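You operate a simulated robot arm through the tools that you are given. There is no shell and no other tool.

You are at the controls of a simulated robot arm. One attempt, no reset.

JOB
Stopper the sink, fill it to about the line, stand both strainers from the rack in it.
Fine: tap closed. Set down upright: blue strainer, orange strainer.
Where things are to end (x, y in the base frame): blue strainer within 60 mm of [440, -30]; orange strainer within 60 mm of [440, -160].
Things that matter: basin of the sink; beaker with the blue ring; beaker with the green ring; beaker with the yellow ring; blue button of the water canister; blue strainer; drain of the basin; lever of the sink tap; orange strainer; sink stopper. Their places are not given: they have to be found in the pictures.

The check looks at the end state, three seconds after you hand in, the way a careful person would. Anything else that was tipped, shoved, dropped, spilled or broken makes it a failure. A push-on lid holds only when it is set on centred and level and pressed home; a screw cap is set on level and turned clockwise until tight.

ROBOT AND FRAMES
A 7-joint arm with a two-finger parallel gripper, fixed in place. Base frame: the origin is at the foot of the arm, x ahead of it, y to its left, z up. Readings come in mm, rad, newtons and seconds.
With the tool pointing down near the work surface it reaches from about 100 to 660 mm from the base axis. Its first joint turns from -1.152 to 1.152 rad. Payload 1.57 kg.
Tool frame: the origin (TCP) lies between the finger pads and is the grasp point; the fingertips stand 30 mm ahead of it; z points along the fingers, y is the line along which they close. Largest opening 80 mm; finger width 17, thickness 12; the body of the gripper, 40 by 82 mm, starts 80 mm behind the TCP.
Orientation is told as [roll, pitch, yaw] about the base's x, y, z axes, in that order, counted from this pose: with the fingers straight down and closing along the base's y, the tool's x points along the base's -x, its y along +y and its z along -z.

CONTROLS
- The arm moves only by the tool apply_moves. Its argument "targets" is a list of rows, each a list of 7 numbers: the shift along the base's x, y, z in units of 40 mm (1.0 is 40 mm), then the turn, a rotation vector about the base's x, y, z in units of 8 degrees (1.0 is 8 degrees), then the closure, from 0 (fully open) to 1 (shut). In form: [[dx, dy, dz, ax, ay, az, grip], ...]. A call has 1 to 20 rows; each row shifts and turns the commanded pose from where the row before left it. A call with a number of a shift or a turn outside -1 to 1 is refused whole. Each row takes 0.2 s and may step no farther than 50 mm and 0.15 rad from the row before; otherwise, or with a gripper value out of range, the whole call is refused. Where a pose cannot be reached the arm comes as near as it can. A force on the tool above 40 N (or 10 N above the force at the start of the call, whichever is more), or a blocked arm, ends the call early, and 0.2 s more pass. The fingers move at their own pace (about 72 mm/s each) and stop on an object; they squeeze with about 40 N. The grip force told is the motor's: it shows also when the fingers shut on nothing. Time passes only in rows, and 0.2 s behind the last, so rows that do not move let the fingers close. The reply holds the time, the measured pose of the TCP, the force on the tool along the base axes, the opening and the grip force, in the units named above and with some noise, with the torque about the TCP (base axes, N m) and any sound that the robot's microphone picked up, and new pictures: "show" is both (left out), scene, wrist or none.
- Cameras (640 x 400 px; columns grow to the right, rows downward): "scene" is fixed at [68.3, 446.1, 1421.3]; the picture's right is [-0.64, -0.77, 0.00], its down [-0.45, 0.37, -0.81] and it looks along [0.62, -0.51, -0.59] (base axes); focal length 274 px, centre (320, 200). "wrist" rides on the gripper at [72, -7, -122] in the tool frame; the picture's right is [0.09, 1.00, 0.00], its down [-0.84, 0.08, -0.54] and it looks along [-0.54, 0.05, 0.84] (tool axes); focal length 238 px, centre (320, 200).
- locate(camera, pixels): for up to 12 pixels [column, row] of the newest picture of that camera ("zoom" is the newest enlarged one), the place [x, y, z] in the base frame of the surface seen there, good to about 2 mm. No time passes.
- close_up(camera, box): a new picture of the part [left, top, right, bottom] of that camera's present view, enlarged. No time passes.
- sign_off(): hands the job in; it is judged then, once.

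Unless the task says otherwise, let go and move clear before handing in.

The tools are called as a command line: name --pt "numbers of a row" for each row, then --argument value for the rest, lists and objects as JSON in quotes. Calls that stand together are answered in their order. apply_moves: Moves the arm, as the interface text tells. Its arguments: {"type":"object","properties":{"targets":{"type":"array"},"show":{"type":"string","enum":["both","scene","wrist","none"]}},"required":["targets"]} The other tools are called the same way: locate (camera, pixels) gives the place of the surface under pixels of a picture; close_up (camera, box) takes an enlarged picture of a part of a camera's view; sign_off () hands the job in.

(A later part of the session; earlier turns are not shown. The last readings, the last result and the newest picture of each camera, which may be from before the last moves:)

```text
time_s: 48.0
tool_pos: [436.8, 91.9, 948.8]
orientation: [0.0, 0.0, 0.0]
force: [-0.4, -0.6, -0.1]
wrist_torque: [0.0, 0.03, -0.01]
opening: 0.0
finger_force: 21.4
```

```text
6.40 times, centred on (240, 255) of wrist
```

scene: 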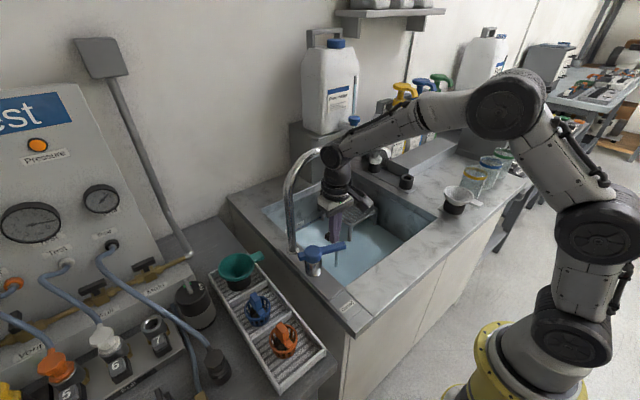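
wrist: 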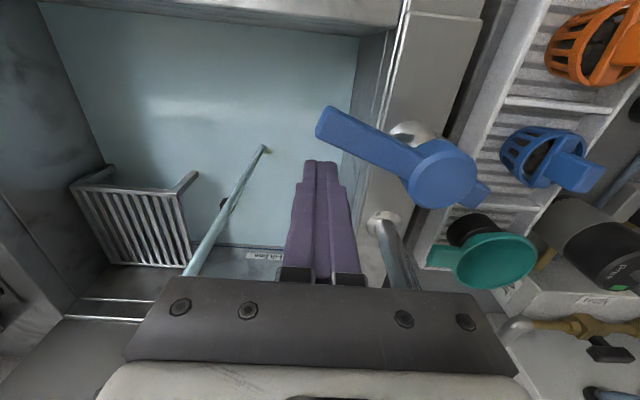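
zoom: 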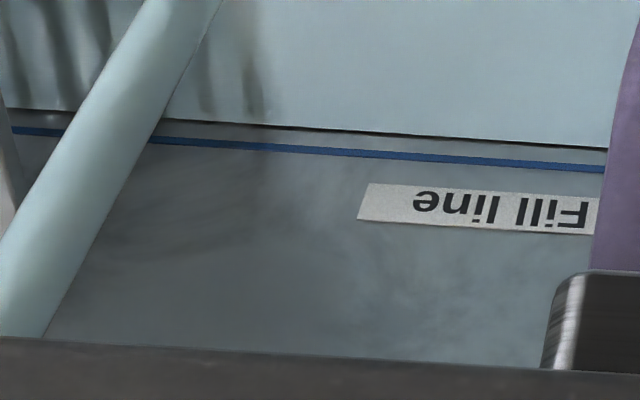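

The gap to the line shrank from 41 to 29 px in the scene zoom and from 33 to 23 px in the wrist zoom over 4.2 s. That leaves about 9.5 s, so I'll wait another 4 s and re-check.

apply_moves --pt "0 0 0 0 0 0 1" --pt "0 0 0 0 0 0 1" --pt "0 0 0 0 0 0 1" --pt "0 0 0 0 0 0 1" --pt "0 0 0 0 0 0 1" --pt "0 0 0 0 0 0 1" --pt "0 0 0 0 0 0 1" --pt "0 0 0 0 0 0 1" --pt "0 0 0 0 0 0 1" --pt "0 0 0 0 0 0 1" --pt "0 0 0 0 0 0 1" --pt "0 0 0 0 0 0 1" --pt "0 0 0 0 0 0 1" --pt "0 0 0 0 0 0 1" --pt "0 0 0 0 0 0 1" --pt "0 0 0 0 0 0 1" --pt "0 0 0 0 0 0 1" --pt "0 0 0 0 0 0 1" --pt "0 0 0 0 0 0 1" --pt "0 0 0 0 0 0 1"

locate --camera "scene" --pixels '[[370, 250], [390, 240], [345, 275], [300, 235], [380, 245], [360, 262]]'

locate --camera "wrist" --pixels '[[150, 80], [280, 100], [300, 80], [240, 230], [200, 130], [270, 220]]'

close_up --camera "scene" --box '[290, 212, 335, 240]'

close_up --camera "wrist" --box '[190, 225, 290, 285]'

```text
time_s: 52.2
tool_pos: [438.0, 92.2, 950.2]
orientation: [0.0, -0.001, 0.001]
force: [-0.5, 0.6, 0.4]
wrist_torque: [0.02, -0.01, -0.05]
opening: 0.2
finger_force: 21.2
```

scene: 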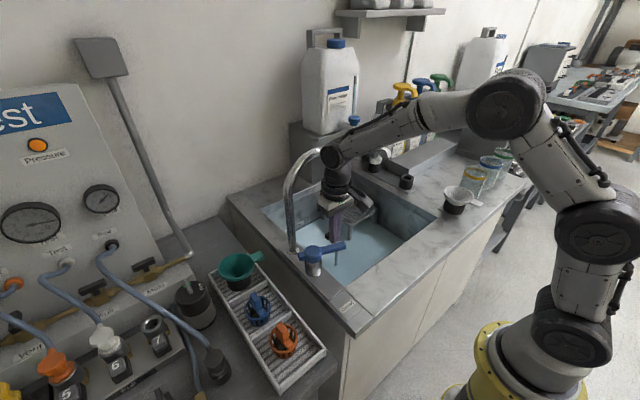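
wrist: 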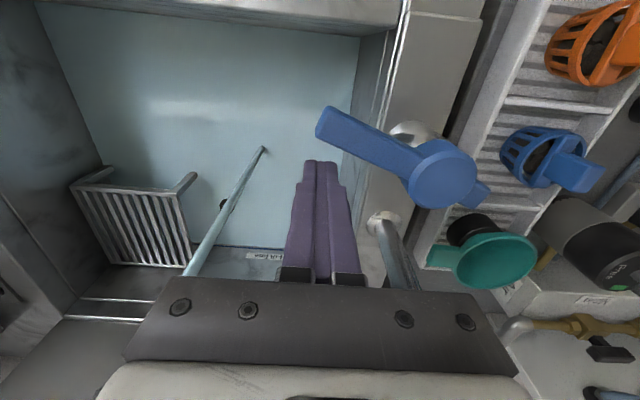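

```text
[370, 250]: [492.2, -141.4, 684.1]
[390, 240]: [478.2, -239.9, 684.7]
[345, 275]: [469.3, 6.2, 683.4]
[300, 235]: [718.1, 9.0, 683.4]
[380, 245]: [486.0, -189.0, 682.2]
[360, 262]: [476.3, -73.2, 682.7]
```

```text
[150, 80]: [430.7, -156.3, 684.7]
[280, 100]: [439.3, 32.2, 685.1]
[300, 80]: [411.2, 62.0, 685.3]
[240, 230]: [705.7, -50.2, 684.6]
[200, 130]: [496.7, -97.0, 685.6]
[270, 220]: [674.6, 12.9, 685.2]
```

```text
14.22 times, centred on (312, 226) of scene
```

zoom: 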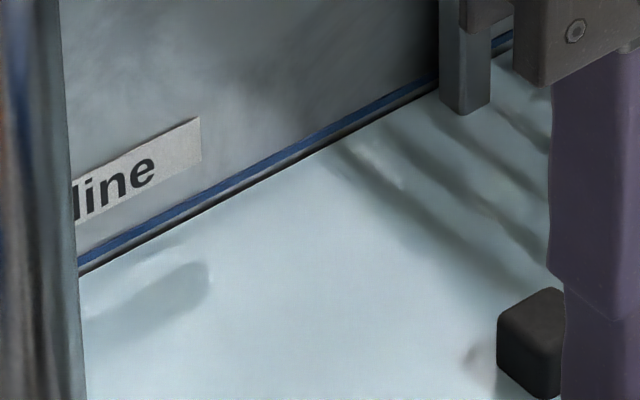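

```text
6.40 times, centred on (240, 255) of wrist
```

zoom: 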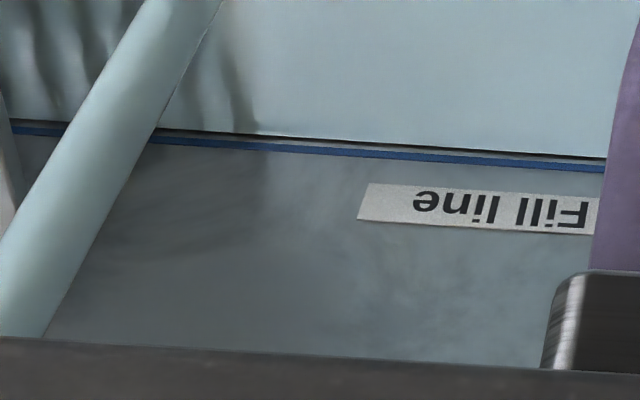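

The level is about 684 and the waterline is just under the blue line. I'll wait 2 s more, then sweep the lever back along its arc to closed in the same call.

apply_moves --pt "0 0 0 0 0 0 1" --pt "0 0 0 0 0 0 1" --pt "0 0 0 0 0 0 1" --pt "0 0 0 0 0 0 1" --pt "0 0 0 0 0 0 1" --pt "0 0 0 0 0 0 1" --pt "0 0 0 0 0 0 1" --pt "0 0 0 0 0 0 1" --pt "0 0 0 0 0 0 1" --pt "0 0 0 0 0 0 1" --pt "-0.31 0.08 0 0 0 0 1" --pt "-0.3 0.05 0 0 0 0 1" --pt "-0.275 0.083 0 0 0 0 1" --pt "-0.275 0.155 0 0 0 0 1" --pt "-0.26 0.2 0 0 0 0 1" --pt "-0.178 0.188 0 0 0 0 1" --pt "-0.15 0.213 0 0 0 0 1" --pt "-0.11 0.25 0 0 0 0 1" --pt "-0.075 0.225 0 0 0 0 1" --pt "-0.025 0.08 0 0 0 0 1"

close_up --camera "scene" --box '[260, 170, 440, 290]'

close_up --camera "wrist" --box '[200, 60, 440, 260]'

```text
time_s: 56.4
tool_pos: [359.4, 150.2, 949.6]
orientation: [-0.005, 0.0, 0.001]
force: [6.7, -19.7, -0.9]
wrist_torque: [-0.25, -0.07, -0.23]
opening: 0.1
finger_force: 21.1
```

scene: 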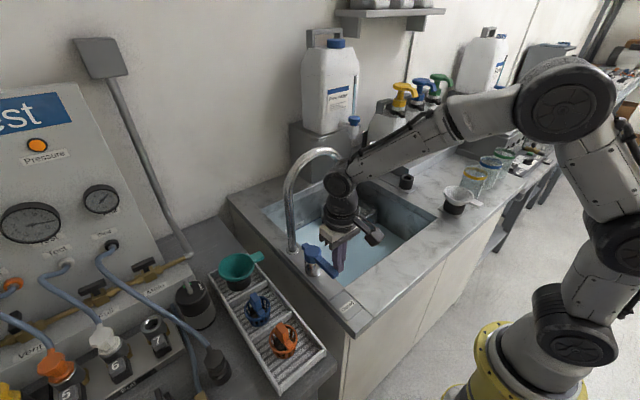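
wrist: 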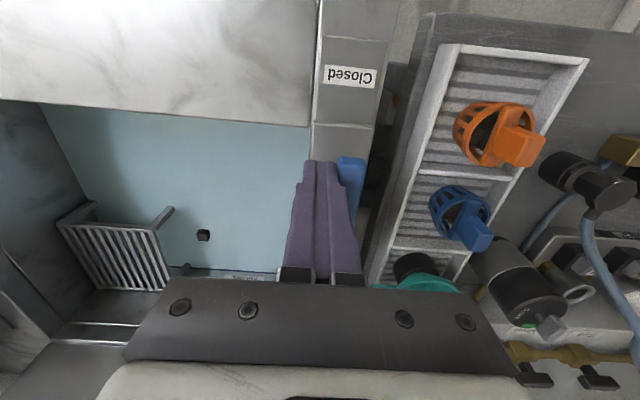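

```text
3.33 times, centred on (350, 230) of scene
```

zoom: 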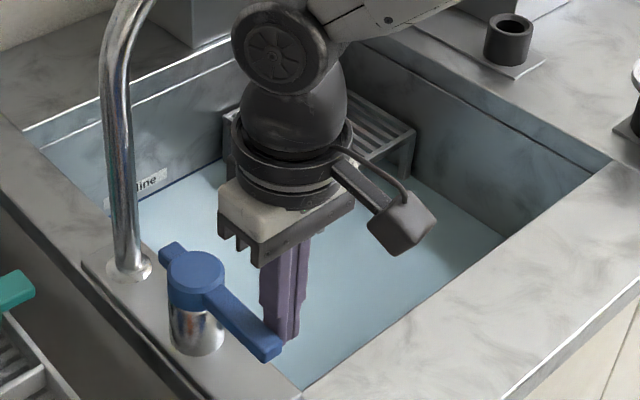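

```text
2.00 times, centred on (320, 160) of wrist
```

zoom: 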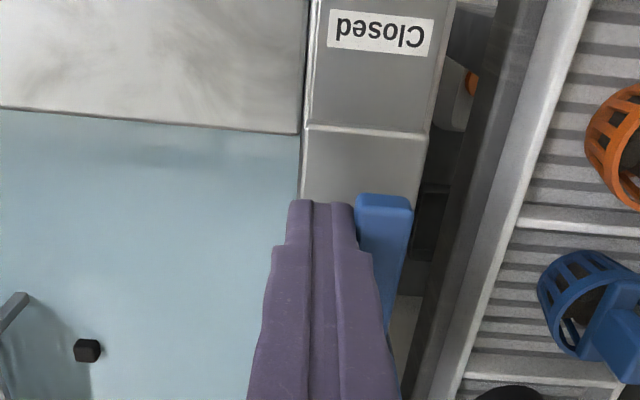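

The stream has stopped and the lever is hard against its closed stop, pointing at the label. I'll back off, rise clear and check the water level.

apply_moves --pt "0 -0.2 0 0 0 0 1" --pt "0.1 -0.4 0 0 0 0 1" --pt "0 -0.3 0.9 0 0 0 1" --pt "0 -0.3 0.95 0 0 0 1" --pt "-0.6 0 0.7 0 0 0 1" --pt "-0.6 0 0.4 0 0 0 1" --pt "0 0 0 0 0 0 1"

close_up --camera "scene" --box '[260, 190, 370, 290]'

locate --camera "scene" --pixels '[[370, 250], [390, 240], [345, 275], [300, 235], [380, 245], [360, 262]]'

close_up --camera "scene" --box '[290, 212, 335, 240]'

```text
time_s: 58.0
tool_pos: [313.3, 104.1, 1067.7]
orientation: [0.0, 0.0, 0.0]
force: [0.0, 1.3, 0.6]
wrist_torque: [0.03, -0.02, -0.02]
opening: 0.1
finger_force: 21.5
```

scene: 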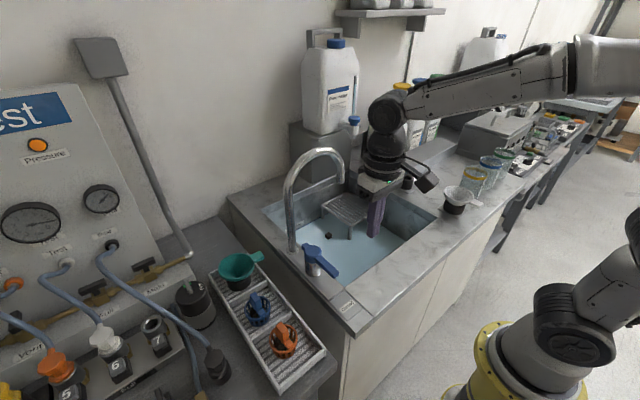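
wrist: 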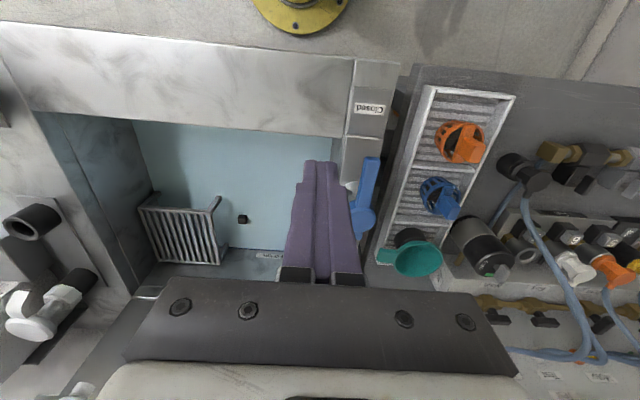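

```text
4.00 times, centred on (315, 240) of scene
```

zoom: 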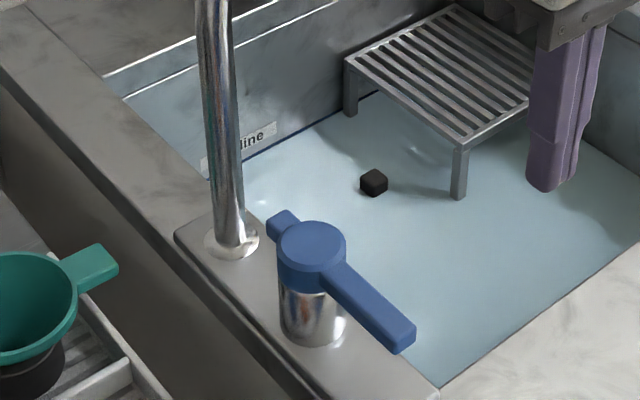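

```text
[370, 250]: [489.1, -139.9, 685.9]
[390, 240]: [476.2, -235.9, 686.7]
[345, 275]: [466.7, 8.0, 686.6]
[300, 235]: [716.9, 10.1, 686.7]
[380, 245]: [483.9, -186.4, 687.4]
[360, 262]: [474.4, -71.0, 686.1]
```

```text
14.22 times, centred on (312, 226) of scene
```

zoom: 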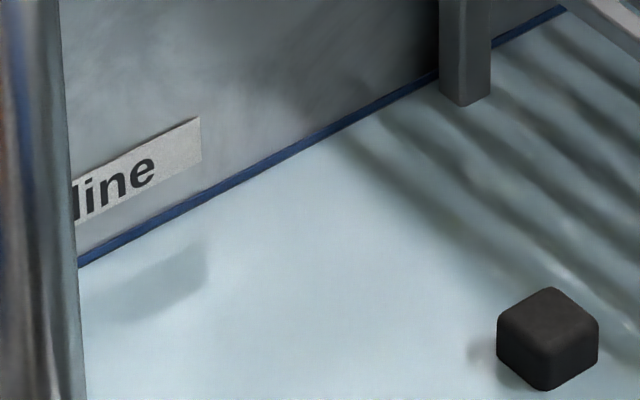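

The waterline now lies exactly on the blue fill line (z≈686.6), the tap is closed and the stream is off. Next is the blue strainer, so I'll check heights of nearby objects and move above its handle.

locate --camera "scene" --pixels '[[190, 288], [200, 300], [240, 260], [215, 355], [155, 330], [260, 258], [130, 290], [108, 250]]'

apply_moves --pt "0.45 0.79 -0.1 0 0 0 0.8" --pt "0.45 0.79 -0.1 0 0 0 0.6" --pt "0.45 0.79 -0.1 0 0 0 0.45" --pt "0.45 0.79 -0.1 0 0 0 0.45" --pt "0.45 0.79 -0.1 0 0 0 0.45" --pt "0.45 0.79 -0.1 0 0 0 0.45" --pt "0.45 0.79 -0.1 0 0 0 0.45" --pt "0 0 0 0 0 0 0.45"

close_up --camera "wrist" --box '[240, 60, 400, 200]'

```text
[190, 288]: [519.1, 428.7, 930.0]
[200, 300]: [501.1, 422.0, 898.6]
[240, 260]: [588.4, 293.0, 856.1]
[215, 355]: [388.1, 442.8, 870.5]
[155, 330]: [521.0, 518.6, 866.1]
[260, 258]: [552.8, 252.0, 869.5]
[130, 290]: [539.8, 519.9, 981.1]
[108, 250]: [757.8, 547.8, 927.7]
```

```text
time_s: 59.8
tool_pos: [441.1, 325.8, 1038.6]
orientation: [0.001, -0.001, 0.0]
force: [-0.1, 0.7, 0.4]
wrist_torque: [0.01, -0.01, 0.0]
opening: 44.0
finger_force: 0.0
```

scene: 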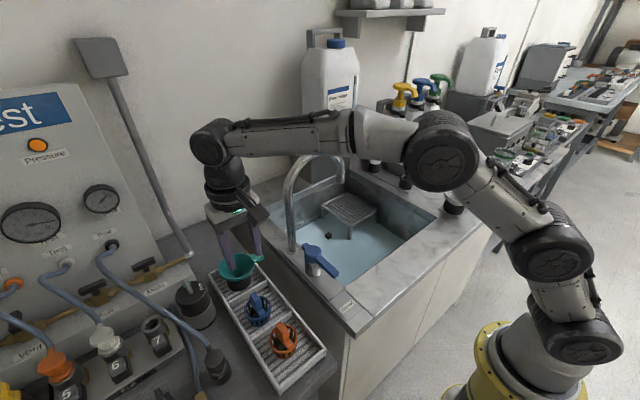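
wrist: 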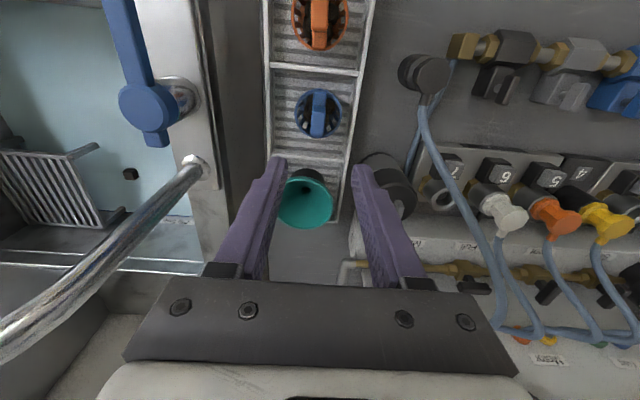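

```text
2.86 times, centred on (320, 130) of wrist
```

zoom: 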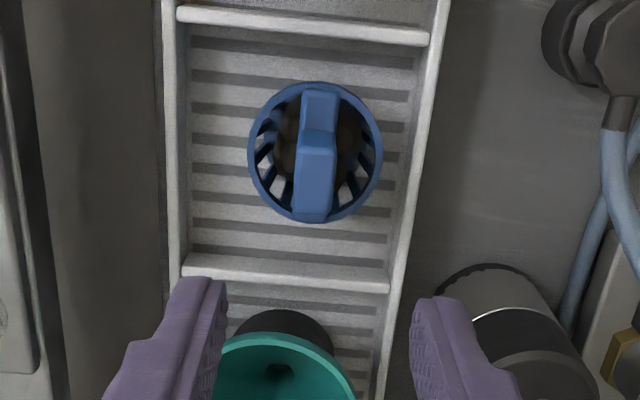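

The blue strainer is directly below, with its handle at zoom (315,170). I'll measure it precisely.

locate --camera "zoom" --pixels '[[304, 145], [333, 145], [300, 205], [328, 207], [315, 175], [315, 138], [250, 150], [380, 155], [318, 85], [312, 218], [318, 110], [305, 175]]'

```text
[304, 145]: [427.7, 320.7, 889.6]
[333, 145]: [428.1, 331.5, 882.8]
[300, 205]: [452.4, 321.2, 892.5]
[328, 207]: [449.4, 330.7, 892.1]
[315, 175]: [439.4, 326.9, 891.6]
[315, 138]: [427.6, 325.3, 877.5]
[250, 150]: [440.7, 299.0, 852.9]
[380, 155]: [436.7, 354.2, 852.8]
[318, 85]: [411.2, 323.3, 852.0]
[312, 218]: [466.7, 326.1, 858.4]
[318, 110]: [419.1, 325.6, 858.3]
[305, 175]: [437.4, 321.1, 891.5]
```

The handle is centred at (440,326) with its top at 891 and the cross-bar top at 858. I'll lower to TCP z≈886 and close on it.

apply_moves --pt "-0.03 0 -0.95 0 0 0 0.45" --pt "0 0 -0.95 0 0 0 0.45" --pt "0 0 -0.95 0 0 0 0.45" --pt "0 0 -0.7 0 0 0 0.45" --pt "0 0 -0.26 0 0 0 0.45" --pt "0 0 0 0 0 0 0.45" --pt "0 0 0 0 0 0 1" --pt "0 0 0 0 0 0 1" --pt "0 0 0 0 0 0 1"

close_up --camera "wrist" --box '[240, 80, 400, 220]'

```text
time_s: 61.8
tool_pos: [439.1, 325.7, 886.5]
orientation: [0.0, 0.002, 0.001]
force: [0.0, -0.2, -1.1]
wrist_torque: [-0.02, 0.04, -0.02]
opening: 15.3
finger_force: 31.3
```

scene: 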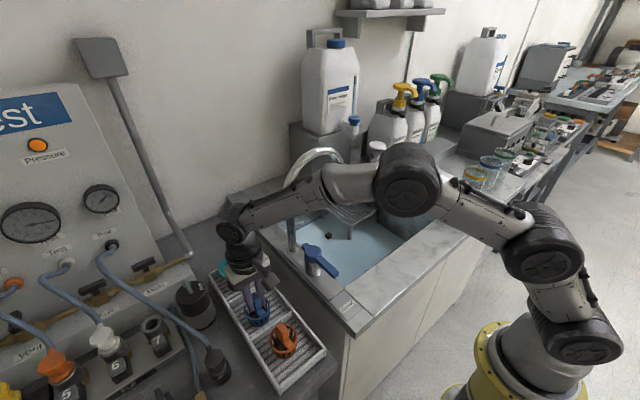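
wrist: 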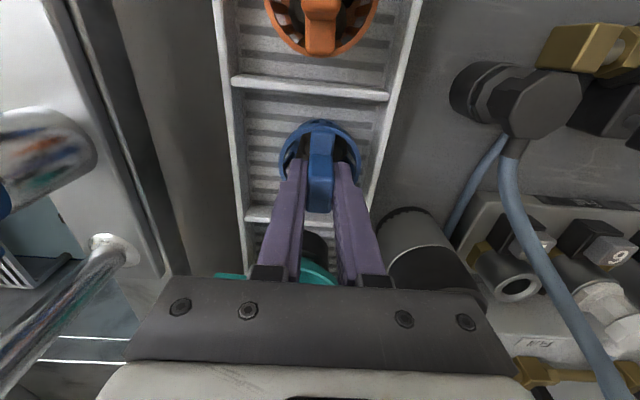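

```text
2.86 times, centred on (320, 150) of wrist
```

zoom: 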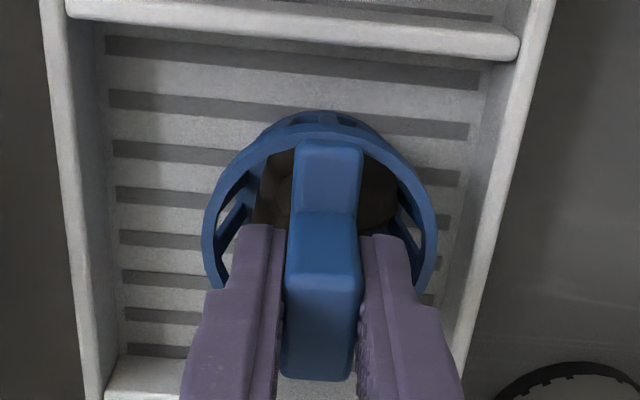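

The fingers hold the blue handle at 15.3 mm. I'll lift straight up out of the rack.

apply_moves --pt "0 0 0.4 0 0 0 1" --pt "0 0 0.8 0 0 0 1" --pt "0 0 0.8 0 0 0 1" --pt "0 0 0.8 0 0 0 1" --pt "0 0 0.8 0 0 0 1" --pt "0 0 0.8 0 0 0 1" --pt "0 0 0 0 0 0 1"

close_up --camera "scene" --box '[190, 140, 330, 300]'

close_up --camera "wrist" --box '[240, 80, 400, 220]'

```text
time_s: 63.4
tool_pos: [439.9, 326.8, 1063.7]
orientation: [-0.002, 0.0, 0.001]
force: [0.3, -0.1, -0.4]
wrist_torque: [-0.01, 0.01, -0.02]
opening: 15.4
finger_force: 30.9
```

scene: 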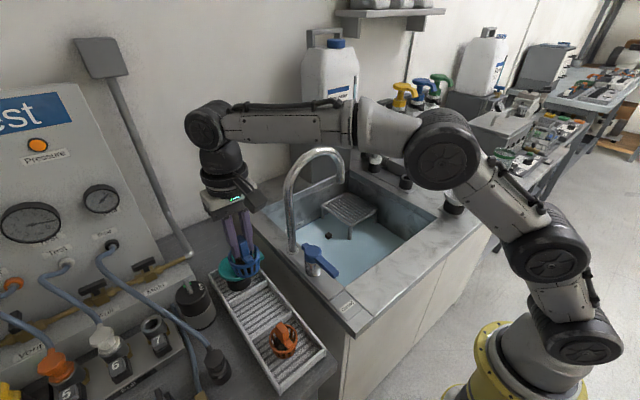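
wrist: 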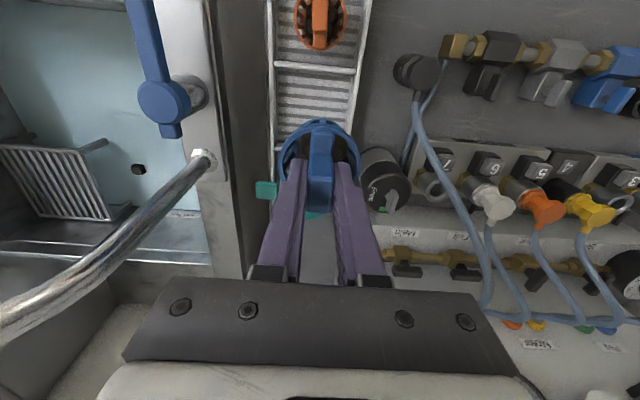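

```text
2.50 times, centred on (260, 220) of scene
```

zoom: 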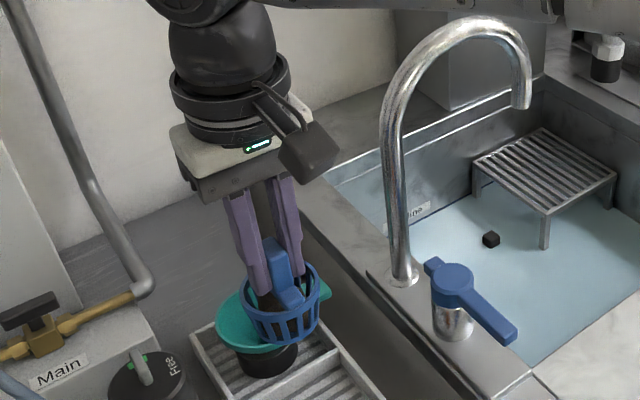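

```text
2.86 times, centred on (320, 150) of wrist
```

zoom: 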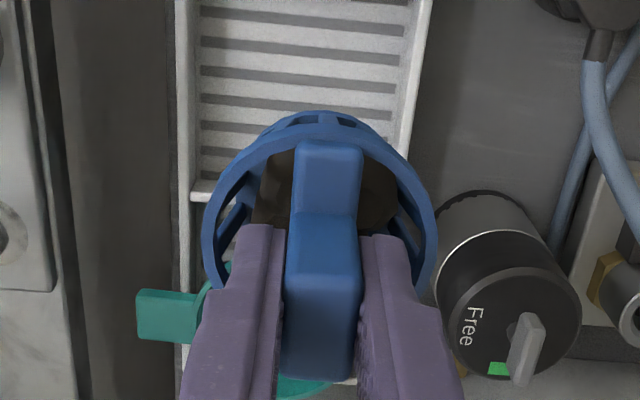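

The blue strainer hangs level and the green funnel and rack are undisturbed. I'll carry it around the robot side of the spout to over the basin.

apply_moves --pt "-0.41 -0.86 0 0 0 0 1" --pt "-0.41 -0.86 0 0 0 0 1" --pt "-0.41 -0.86 0 0 0 0 1" --pt "-0.41 -0.86 0 0 0 0 1" --pt "-0.41 -0.86 0 0 0 0 1" --pt "-0.41 -0.86 0 0 0 0 1" --pt "0.3 -0.95 0 0 0 0 1" --pt "0.3 -0.95 0 0 0 0 1" --pt "0.3 -0.95 0 0 0 0 1" --pt "0.3 -0.95 0 0 0 0 1" --pt "0.3 -0.95 0 0 0 0 1" --pt "0.1 0 0 0 0 0 1" --pt "0 0 0 0 0 0 1"

close_up --camera "scene" --box '[260, 90, 460, 280]'

```text
time_s: 66.2
tool_pos: [406.4, -71.5, 1063.2]
orientation: [0.0, 0.0, -0.001]
force: [0.2, -0.2, -0.7]
wrist_torque: [-0.02, -0.01, 0.01]
opening: 15.3
finger_force: 30.8
```

scene: 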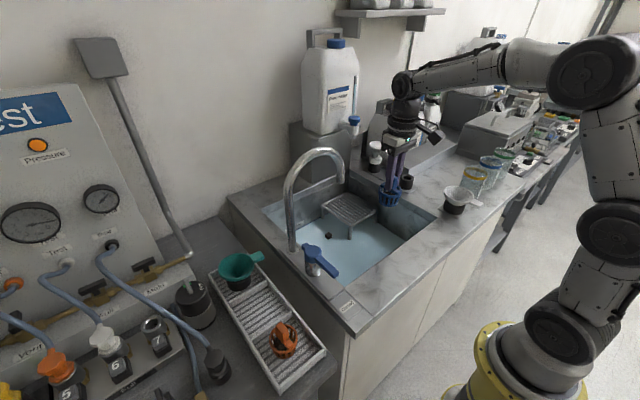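
wrist: 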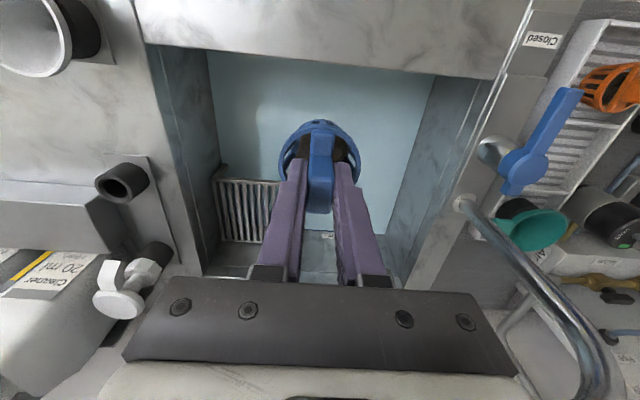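

```text
2.11 times, centred on (360, 185) of scene
```

zoom: 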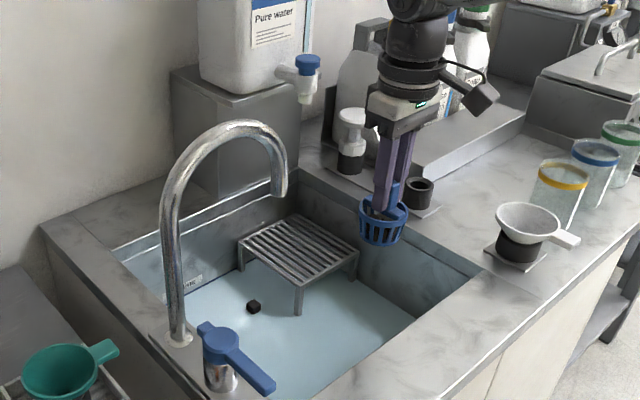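

The strainer is above the basin at (406,−71) with the spout well clear. I'll descend to TCP z≈811 while easing to x≈430.

apply_moves --pt "0.085 0.01 -0.9 0 0 0 1" --pt "0.085 0.01 -0.9 0 0 0 1" --pt "0.085 0.01 -0.9 0 0 0 1" --pt "0.085 0.01 -0.9 0 0 0 1" --pt "0.085 0.01 -0.9 0 0 0 1" --pt "0.085 0.01 -0.9 0 0 0 1" --pt "0.085 0.01 -0.9 0 0 0 1" --pt "0 0 0 0 0 0 1"

close_up --camera "scene" --box '[260, 90, 460, 280]'

```text
time_s: 68.0
tool_pos: [430.6, -68.9, 810.1]
orientation: [0.0, -0.001, 0.001]
force: [-0.3, 0.9, 1.4]
wrist_torque: [0.04, -0.02, 0.03]
opening: 15.0
finger_force: 30.6
```

scene: 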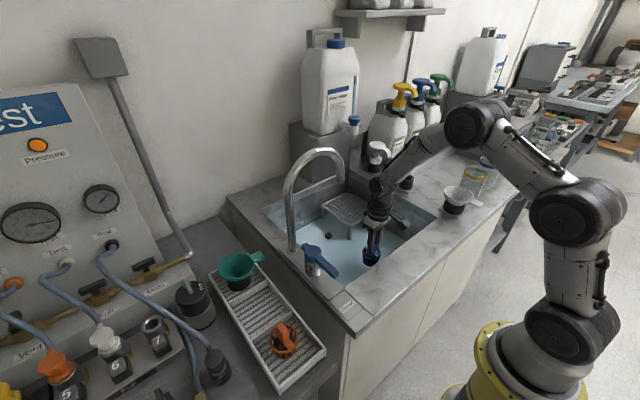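
wrist: 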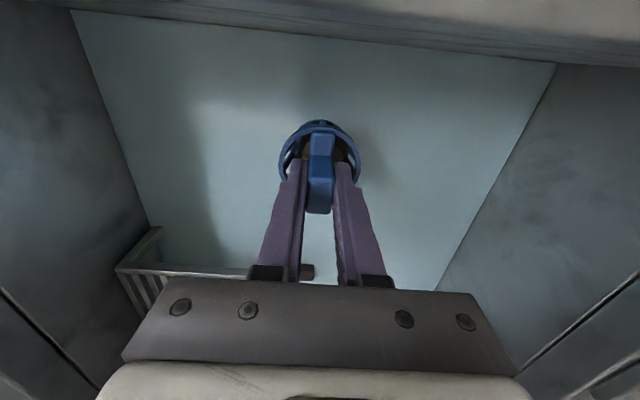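

```text
2.11 times, centred on (360, 185) of scene
```

zoom: 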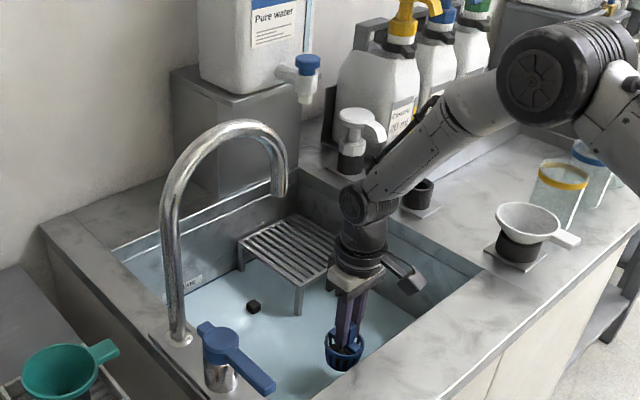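

Everything is clear of the spout. I'll shift to (457,−60) and lower into the water to about 5 mm above the floor.

apply_moves --pt "0.34 0.11 0 0 0 0 1" --pt "0.33 0.11 0 0 0 0 1" --pt "0 0 -0.5 0 0 0 1" --pt "0 0 -0.5 0 0 0 1" --pt "0 0 -0.45 0 0 0 1" --pt "0 0 -0.25 0 0 0 1" --pt "0 0 0 0 0 0 1"

close_up --camera "scene" --box '[300, 160, 460, 300]'

```text
time_s: 69.6
tool_pos: [454.9, -59.5, 743.9]
orientation: [0.0, -0.001, 0.0]
force: [0.7, 0.6, -0.1]
wrist_torque: [-0.02, 0.01, -0.02]
opening: 15.1
finger_force: 31.3
```

scene: 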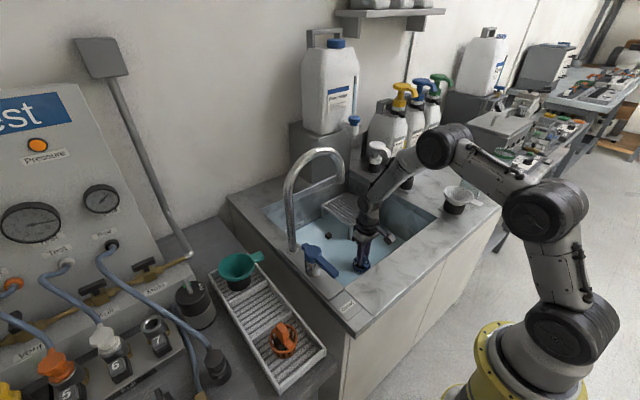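
wrist: 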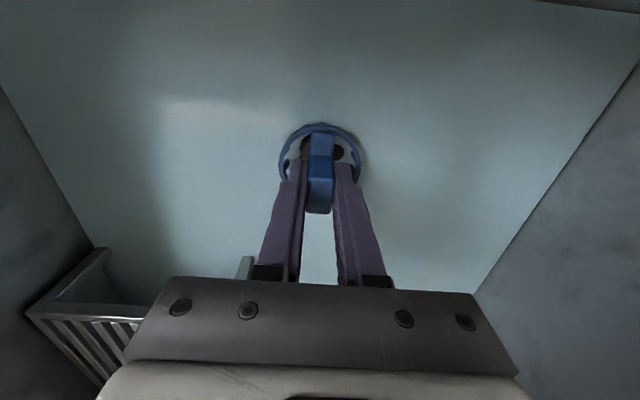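

```text
2.86 times, centred on (380, 230) of scene
```

zoom: 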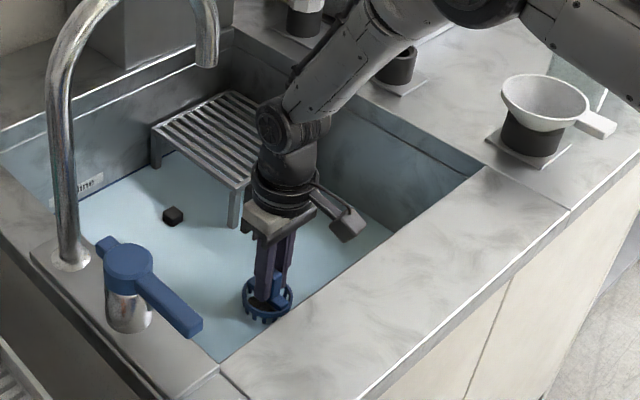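

The basket is in the water with its bottom near z≈668. I'll lower in 2 mm steps until it touches the floor.

apply_moves --pt "0 0 -0.06 0 0 0 1" --pt "0 0 -0.05 0 0 0 1" --pt "0 0 -0.05 0 0 0 1" --pt "0 0 -0.03 0 0 0 1" --show "none"

```text
time_s: 70.6
tool_pos: [455.7, -59.2, 736.0]
orientation: [0.001, 0.002, -0.001]
force: [-0.7, 0.2, -0.4]
wrist_torque: [-0.01, 0.0, 0.02]
opening: 15.4
finger_force: 31.1
```

apply_moves --pt "0 0 -0.03 0 0 0 1" --pt "0 0 -0.03 0 0 0 1" --show "none"

```text
time_s: 71.2
tool_pos: [457.0, -59.5, 734.9]
orientation: [0.0, -0.001, -0.001]
force: [-5.2, 0.0, 16.4]
wrist_torque: [-0.01, 0.43, 0.02]
opening: 15.1
finger_force: 31.4
```

It is on the floor (Fz ≈ 16 N at z≈735). I'll relieve the pressure by about 1 mm, then open slowly and rise.

apply_moves --pt "0 0 0.025 0 0 0 1" --pt "0 0 0 0 0 0 0.75" --pt "0 0 0 0 0 0 0.6" --pt "0 0 0 0 0 0 0.55" --pt "0 0 0.2 0 0 0 0.55" --pt "0 0 0.5 0 0 0 0.55" --pt "0 0 0.8 0 0 0 0.55" --pt "0 0 0 0 0 0 0.55"

close_up --camera "scene" --box '[300, 190, 420, 300]'

close_up --camera "wrist" --box '[240, 60, 400, 200]'

```text
time_s: 73.0
tool_pos: [456.5, -61.1, 793.6]
orientation: [0.001, -0.001, 0.0]
force: [0.8, -0.2, 0.0]
wrist_torque: [-0.01, 0.0, -0.01]
opening: 36.0
finger_force: 0.1
```

scene: 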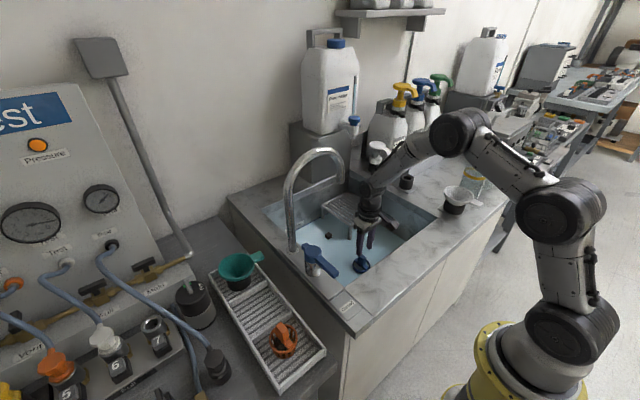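
wrist: 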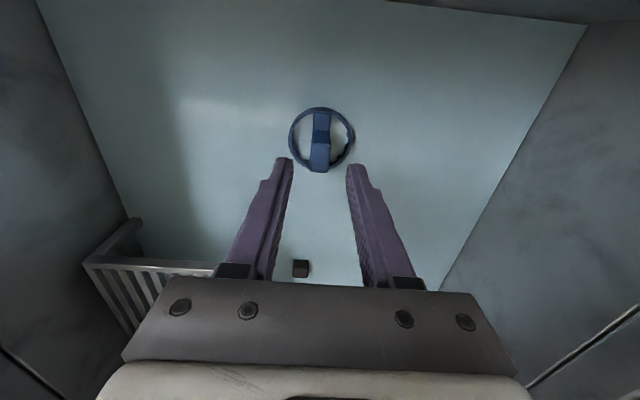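

```text
3.64 times, centred on (360, 245) of scene
```

zoom: 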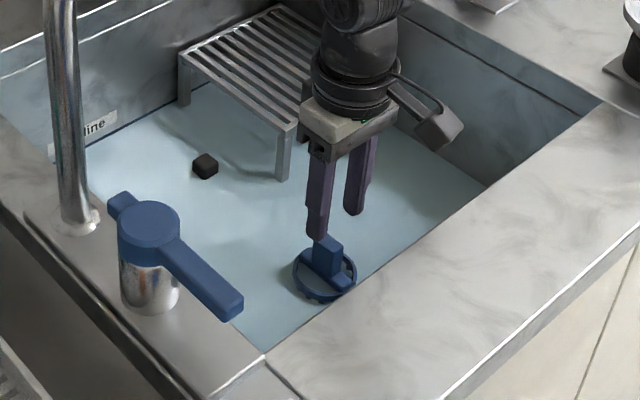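

```text
2.86 times, centred on (320, 130) of wrist
```

zoom: 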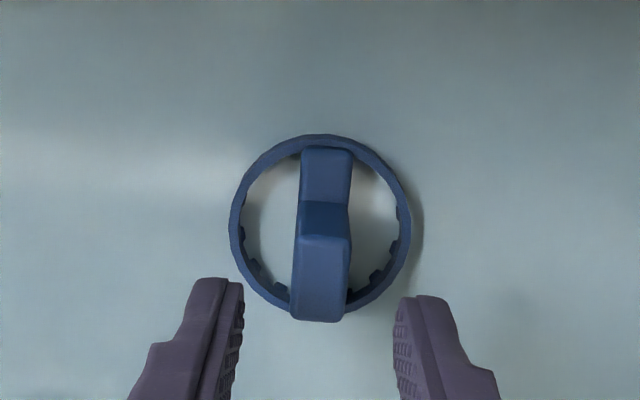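

The blue strainer stands upright in the water. I'll measure its place and rim level, then head back out along the same path to the orange one.

locate --camera "zoom" --pixels '[[234, 215], [405, 220], [318, 138], [320, 312], [310, 240], [335, 280], [270, 165], [370, 165], [270, 210], [150, 200]]'

apply_moves --pt "0 0 0.6 0 0 0 0.5" --pt "-0.6 -0.25 0.6 0 0 0 0.45" --pt "-0.3 -0.1 0.9 0 0 0 0.45" --pt "-0.15 0 0.95 0 0 0 0.45" --pt "-0.1 0 0.95 0 0 0 0.45" --pt "0 0 0.95 0 0 0 0.45" --pt "0 0 0.95 0 0 0 0.45" --pt "0 0 0.5 0 0 0 0.45" --pt "-0.3 0.9 0 0 0 0 0.45" --pt "-0.3 0.9 0 0 0 0 0.45" --pt "-0.3 0.9 0 0 0 0 0.45" --pt "-0.3 0.9 0 0 0 0 0.45" --pt "-0.3 0.9 0 0 0 0 0.45" --pt "0 0.95 0 0 0 0 0.45" --pt "0 0.95 0 0 0 0 0.45" --pt "0 0.95 0 0 0 0 0.45" --pt "0 0.95 0 0 0 0 0.45" --pt "0 0 0 0 0 0 0.45"

```text
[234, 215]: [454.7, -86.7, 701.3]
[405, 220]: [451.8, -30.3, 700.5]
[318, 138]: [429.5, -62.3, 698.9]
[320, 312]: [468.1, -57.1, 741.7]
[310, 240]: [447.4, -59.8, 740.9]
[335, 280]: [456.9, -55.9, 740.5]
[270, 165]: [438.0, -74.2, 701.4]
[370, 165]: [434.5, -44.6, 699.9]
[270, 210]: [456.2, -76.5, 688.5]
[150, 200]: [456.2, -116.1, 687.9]
```

```text
time_s: 76.8
tool_pos: [350.8, 259.7, 1050.1]
orientation: [0.0, -0.001, -0.001]
force: [-1.4, -0.2, -0.9]
wrist_torque: [0.0, 0.02, 0.02]
opening: 43.9
finger_force: 0.0
```

scene: 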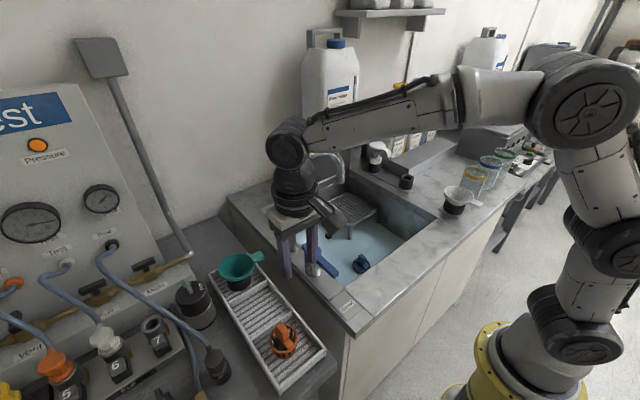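
wrist: 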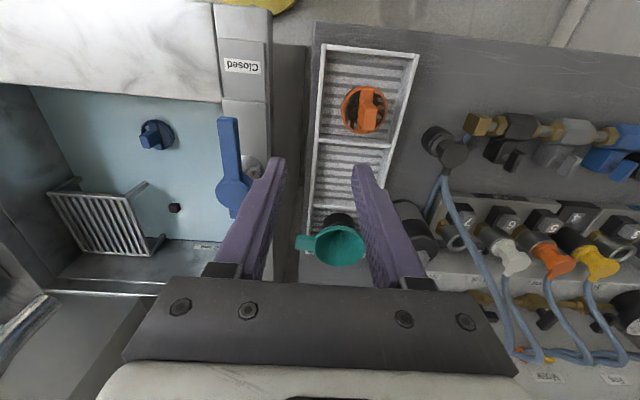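

The blue strainer is level, with its rim at about 700.5 all round, and centred at (454,−59), about 32 mm from its target. Next, the orange strainer shows at wrist (365,110), and I'll measure its handle.

close_up --camera "wrist" --box '[310, 60, 420, 160]'

```text
4.00 times, centred on (365, 110) of wrist
```

zoom: 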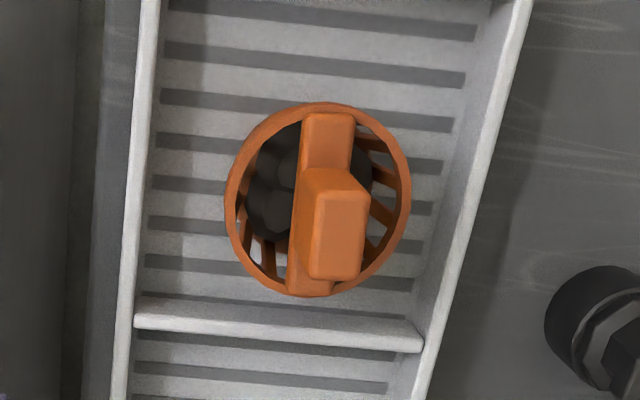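

locate --camera "zoom" --pixels '[[320, 195], [363, 195], [312, 272], [355, 274], [338, 235], [230, 200], [408, 200], [325, 110], [310, 292], [325, 130], [305, 285]]'

```text
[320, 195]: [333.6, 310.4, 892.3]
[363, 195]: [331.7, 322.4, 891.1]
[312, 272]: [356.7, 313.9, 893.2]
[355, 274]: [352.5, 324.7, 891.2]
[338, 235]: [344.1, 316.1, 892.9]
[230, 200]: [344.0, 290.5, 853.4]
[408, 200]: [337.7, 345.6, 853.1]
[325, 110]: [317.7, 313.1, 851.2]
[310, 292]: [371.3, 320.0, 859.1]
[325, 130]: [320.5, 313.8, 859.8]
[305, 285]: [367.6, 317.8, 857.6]
```

The orange handle is centred at (343.6,318) and turned about +6°, so I'll yaw the gripper 6° to match, descend to TCP z≈887 and close.

apply_moves --pt "-0.09 0.73 -0.3 0 0 0.375 0.45" --pt "-0.09 0.73 -0.3 0 0 0.375 0.45" --pt "0 0 -0.8 0 0 0 0.45" --pt "0 0 0 0 0 0 0.45"

close_up --camera "wrist" --box '[240, 80, 400, 200]'

```text
time_s: 77.8
tool_pos: [342.3, 317.2, 994.9]
orientation: [-0.002, 0.0, 0.103]
force: [-0.5, 0.4, -0.6]
wrist_torque: [-0.04, 0.04, 0.0]
opening: 43.6
finger_force: 0.0
```

scene: 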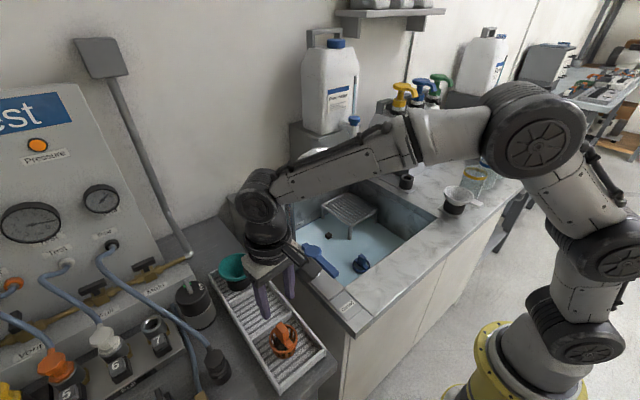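
wrist: 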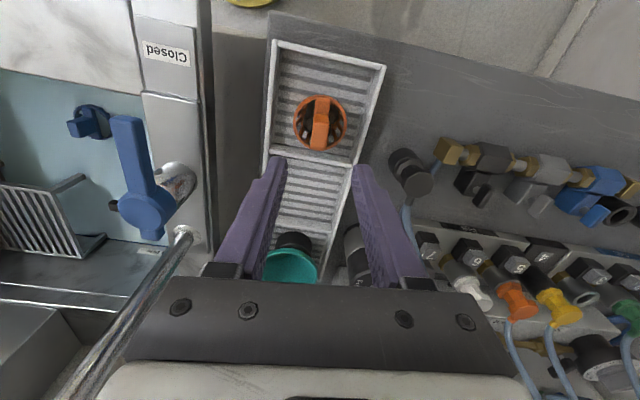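

```text
3.33 times, centred on (320, 140) of wrist
```

zoom: 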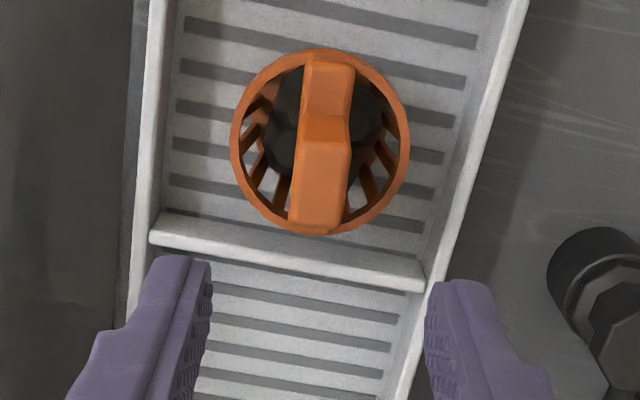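

locate --camera "zoom" --pixels '[[304, 145], [346, 145], [294, 218], [338, 222], [320, 185], [236, 140], [405, 150], [325, 55], [312, 230]]'

```text
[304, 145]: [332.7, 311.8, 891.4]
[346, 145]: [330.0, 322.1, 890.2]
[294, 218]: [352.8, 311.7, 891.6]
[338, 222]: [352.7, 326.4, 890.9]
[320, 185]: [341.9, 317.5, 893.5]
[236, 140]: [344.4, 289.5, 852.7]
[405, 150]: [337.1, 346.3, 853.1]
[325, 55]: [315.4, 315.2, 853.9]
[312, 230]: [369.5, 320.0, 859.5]
```

The handle centre (342.5,318) is right under the TCP (342.3,317.2). I'll descend and close.

apply_moves --pt "0.01 0.02 -0.9 0 0 0 0.45" --pt "0 0 -0.9 0 0 0 0.45" --pt "0 0 -0.6 0 0 0 0.45" --pt "0 0 -0.3 0 0 0 0.45" --pt "0 0 0 0 0 0 0.45" --pt "0 0 0 0 0 0 1" --pt "0 0 0 0 0 0 1" --pt "0 0 0 0 0 0 1"

close_up --camera "wrist" --box '[240, 80, 400, 220]'

```text
time_s: 79.6
tool_pos: [342.7, 317.6, 887.0]
orientation: [0.0, 0.001, 0.103]
force: [0.5, -0.1, -0.2]
wrist_torque: [-0.01, -0.01, 0.01]
opening: 14.9
finger_force: 30.8
```

scene: 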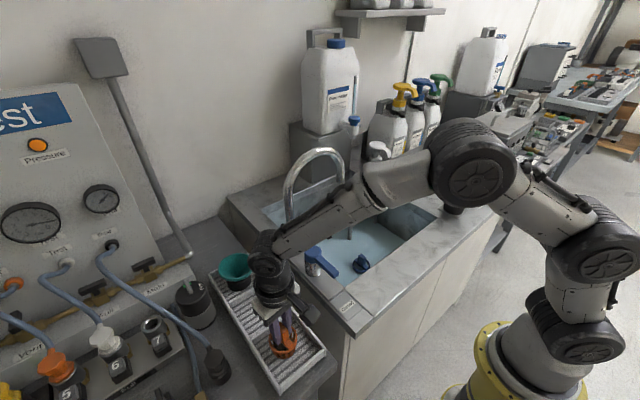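
wrist: 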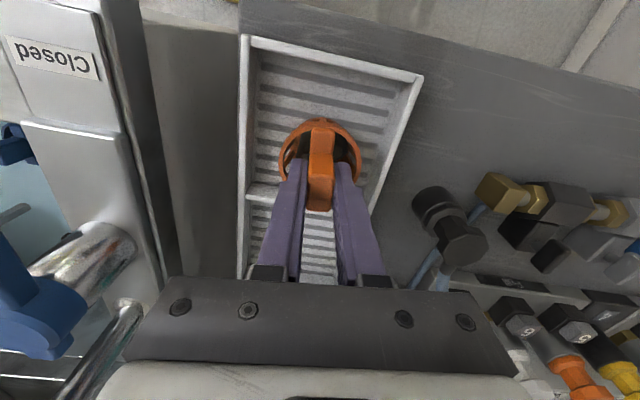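

```text
2.86 times, centred on (320, 150) of wrist
```

zoom: 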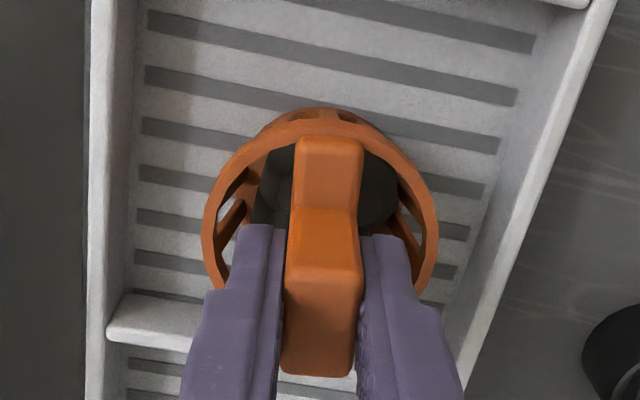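

Gripped at 14.9 mm. I'll lift clear, return the yaw to zero and carry the strainer around the spout to over the basin at y≈−160.

apply_moves --pt "0 0 0.4 0 0 0 1" --pt "0 0 0.8 0 0 0 1" --pt "0 0 0.8 0 0 0 1" --pt "0 0 0.8 0 0 0 1" --pt "0 0 0.8 0 0 0 1" --pt "0 0 0.8 0 0 0 1" --pt "-0.05 -0.95 0 0 0 -0.25 1" --pt "-0.05 -0.95 0 0 0 -0.25 1" --pt "-0.05 -0.95 0 0 0 -0.25 1" --pt "-0.05 -0.95 0 0 0 0 1" --pt "-0.05 -0.95 0 0 0 0 1" --pt "0.24 -0.9 0 0 0 0 1" --pt "0.24 -0.9 0 0 0 0 1" --pt "0.24 -0.9 0 0 0 0 1" --pt "0.24 -0.9 0 0 0 0 1" --pt "0.24 -0.9 0 0 0 0 1" --pt "0.24 -0.9 0 0 0 0 1" --pt "0.24 -0.9 0 0 0 0 1" --pt "0.24 -0.9 0 0 0 0 1" --pt "0 0 0 0 0 0 1"

close_up --camera "scene" --box '[300, 90, 500, 280]'

```text
time_s: 83.8
tool_pos: [410.5, -161.3, 1062.7]
orientation: [0.001, 0.0, 0.0]
force: [0.0, 0.6, -0.5]
wrist_torque: [0.01, -0.03, -0.02]
opening: 15.2
finger_force: 31.0
```

scene: 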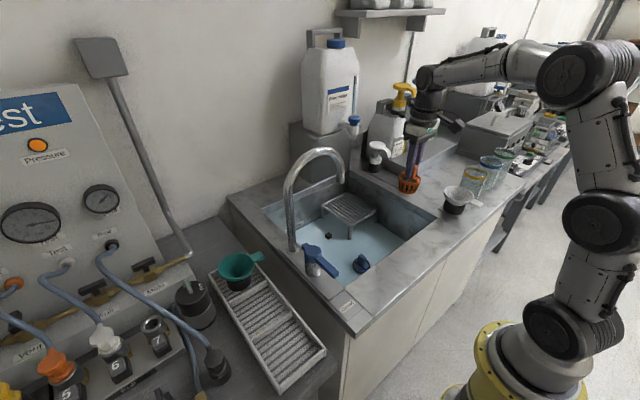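
wrist: 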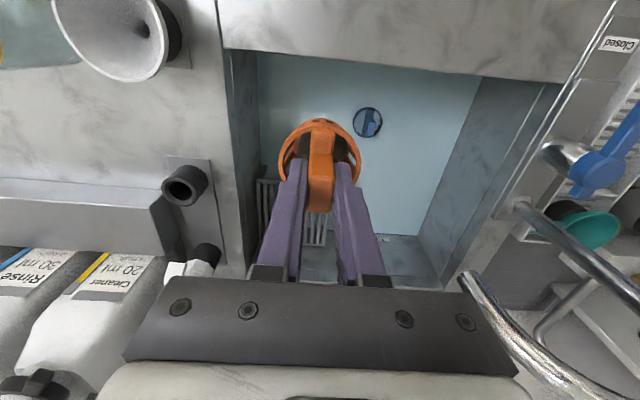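

```text
2.11 times, centred on (400, 185) of scene
```

zoom: 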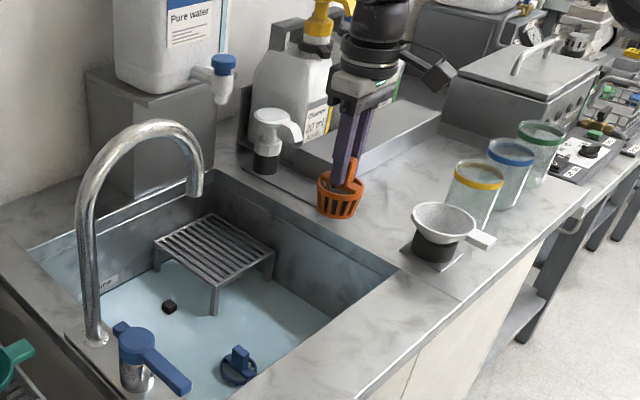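

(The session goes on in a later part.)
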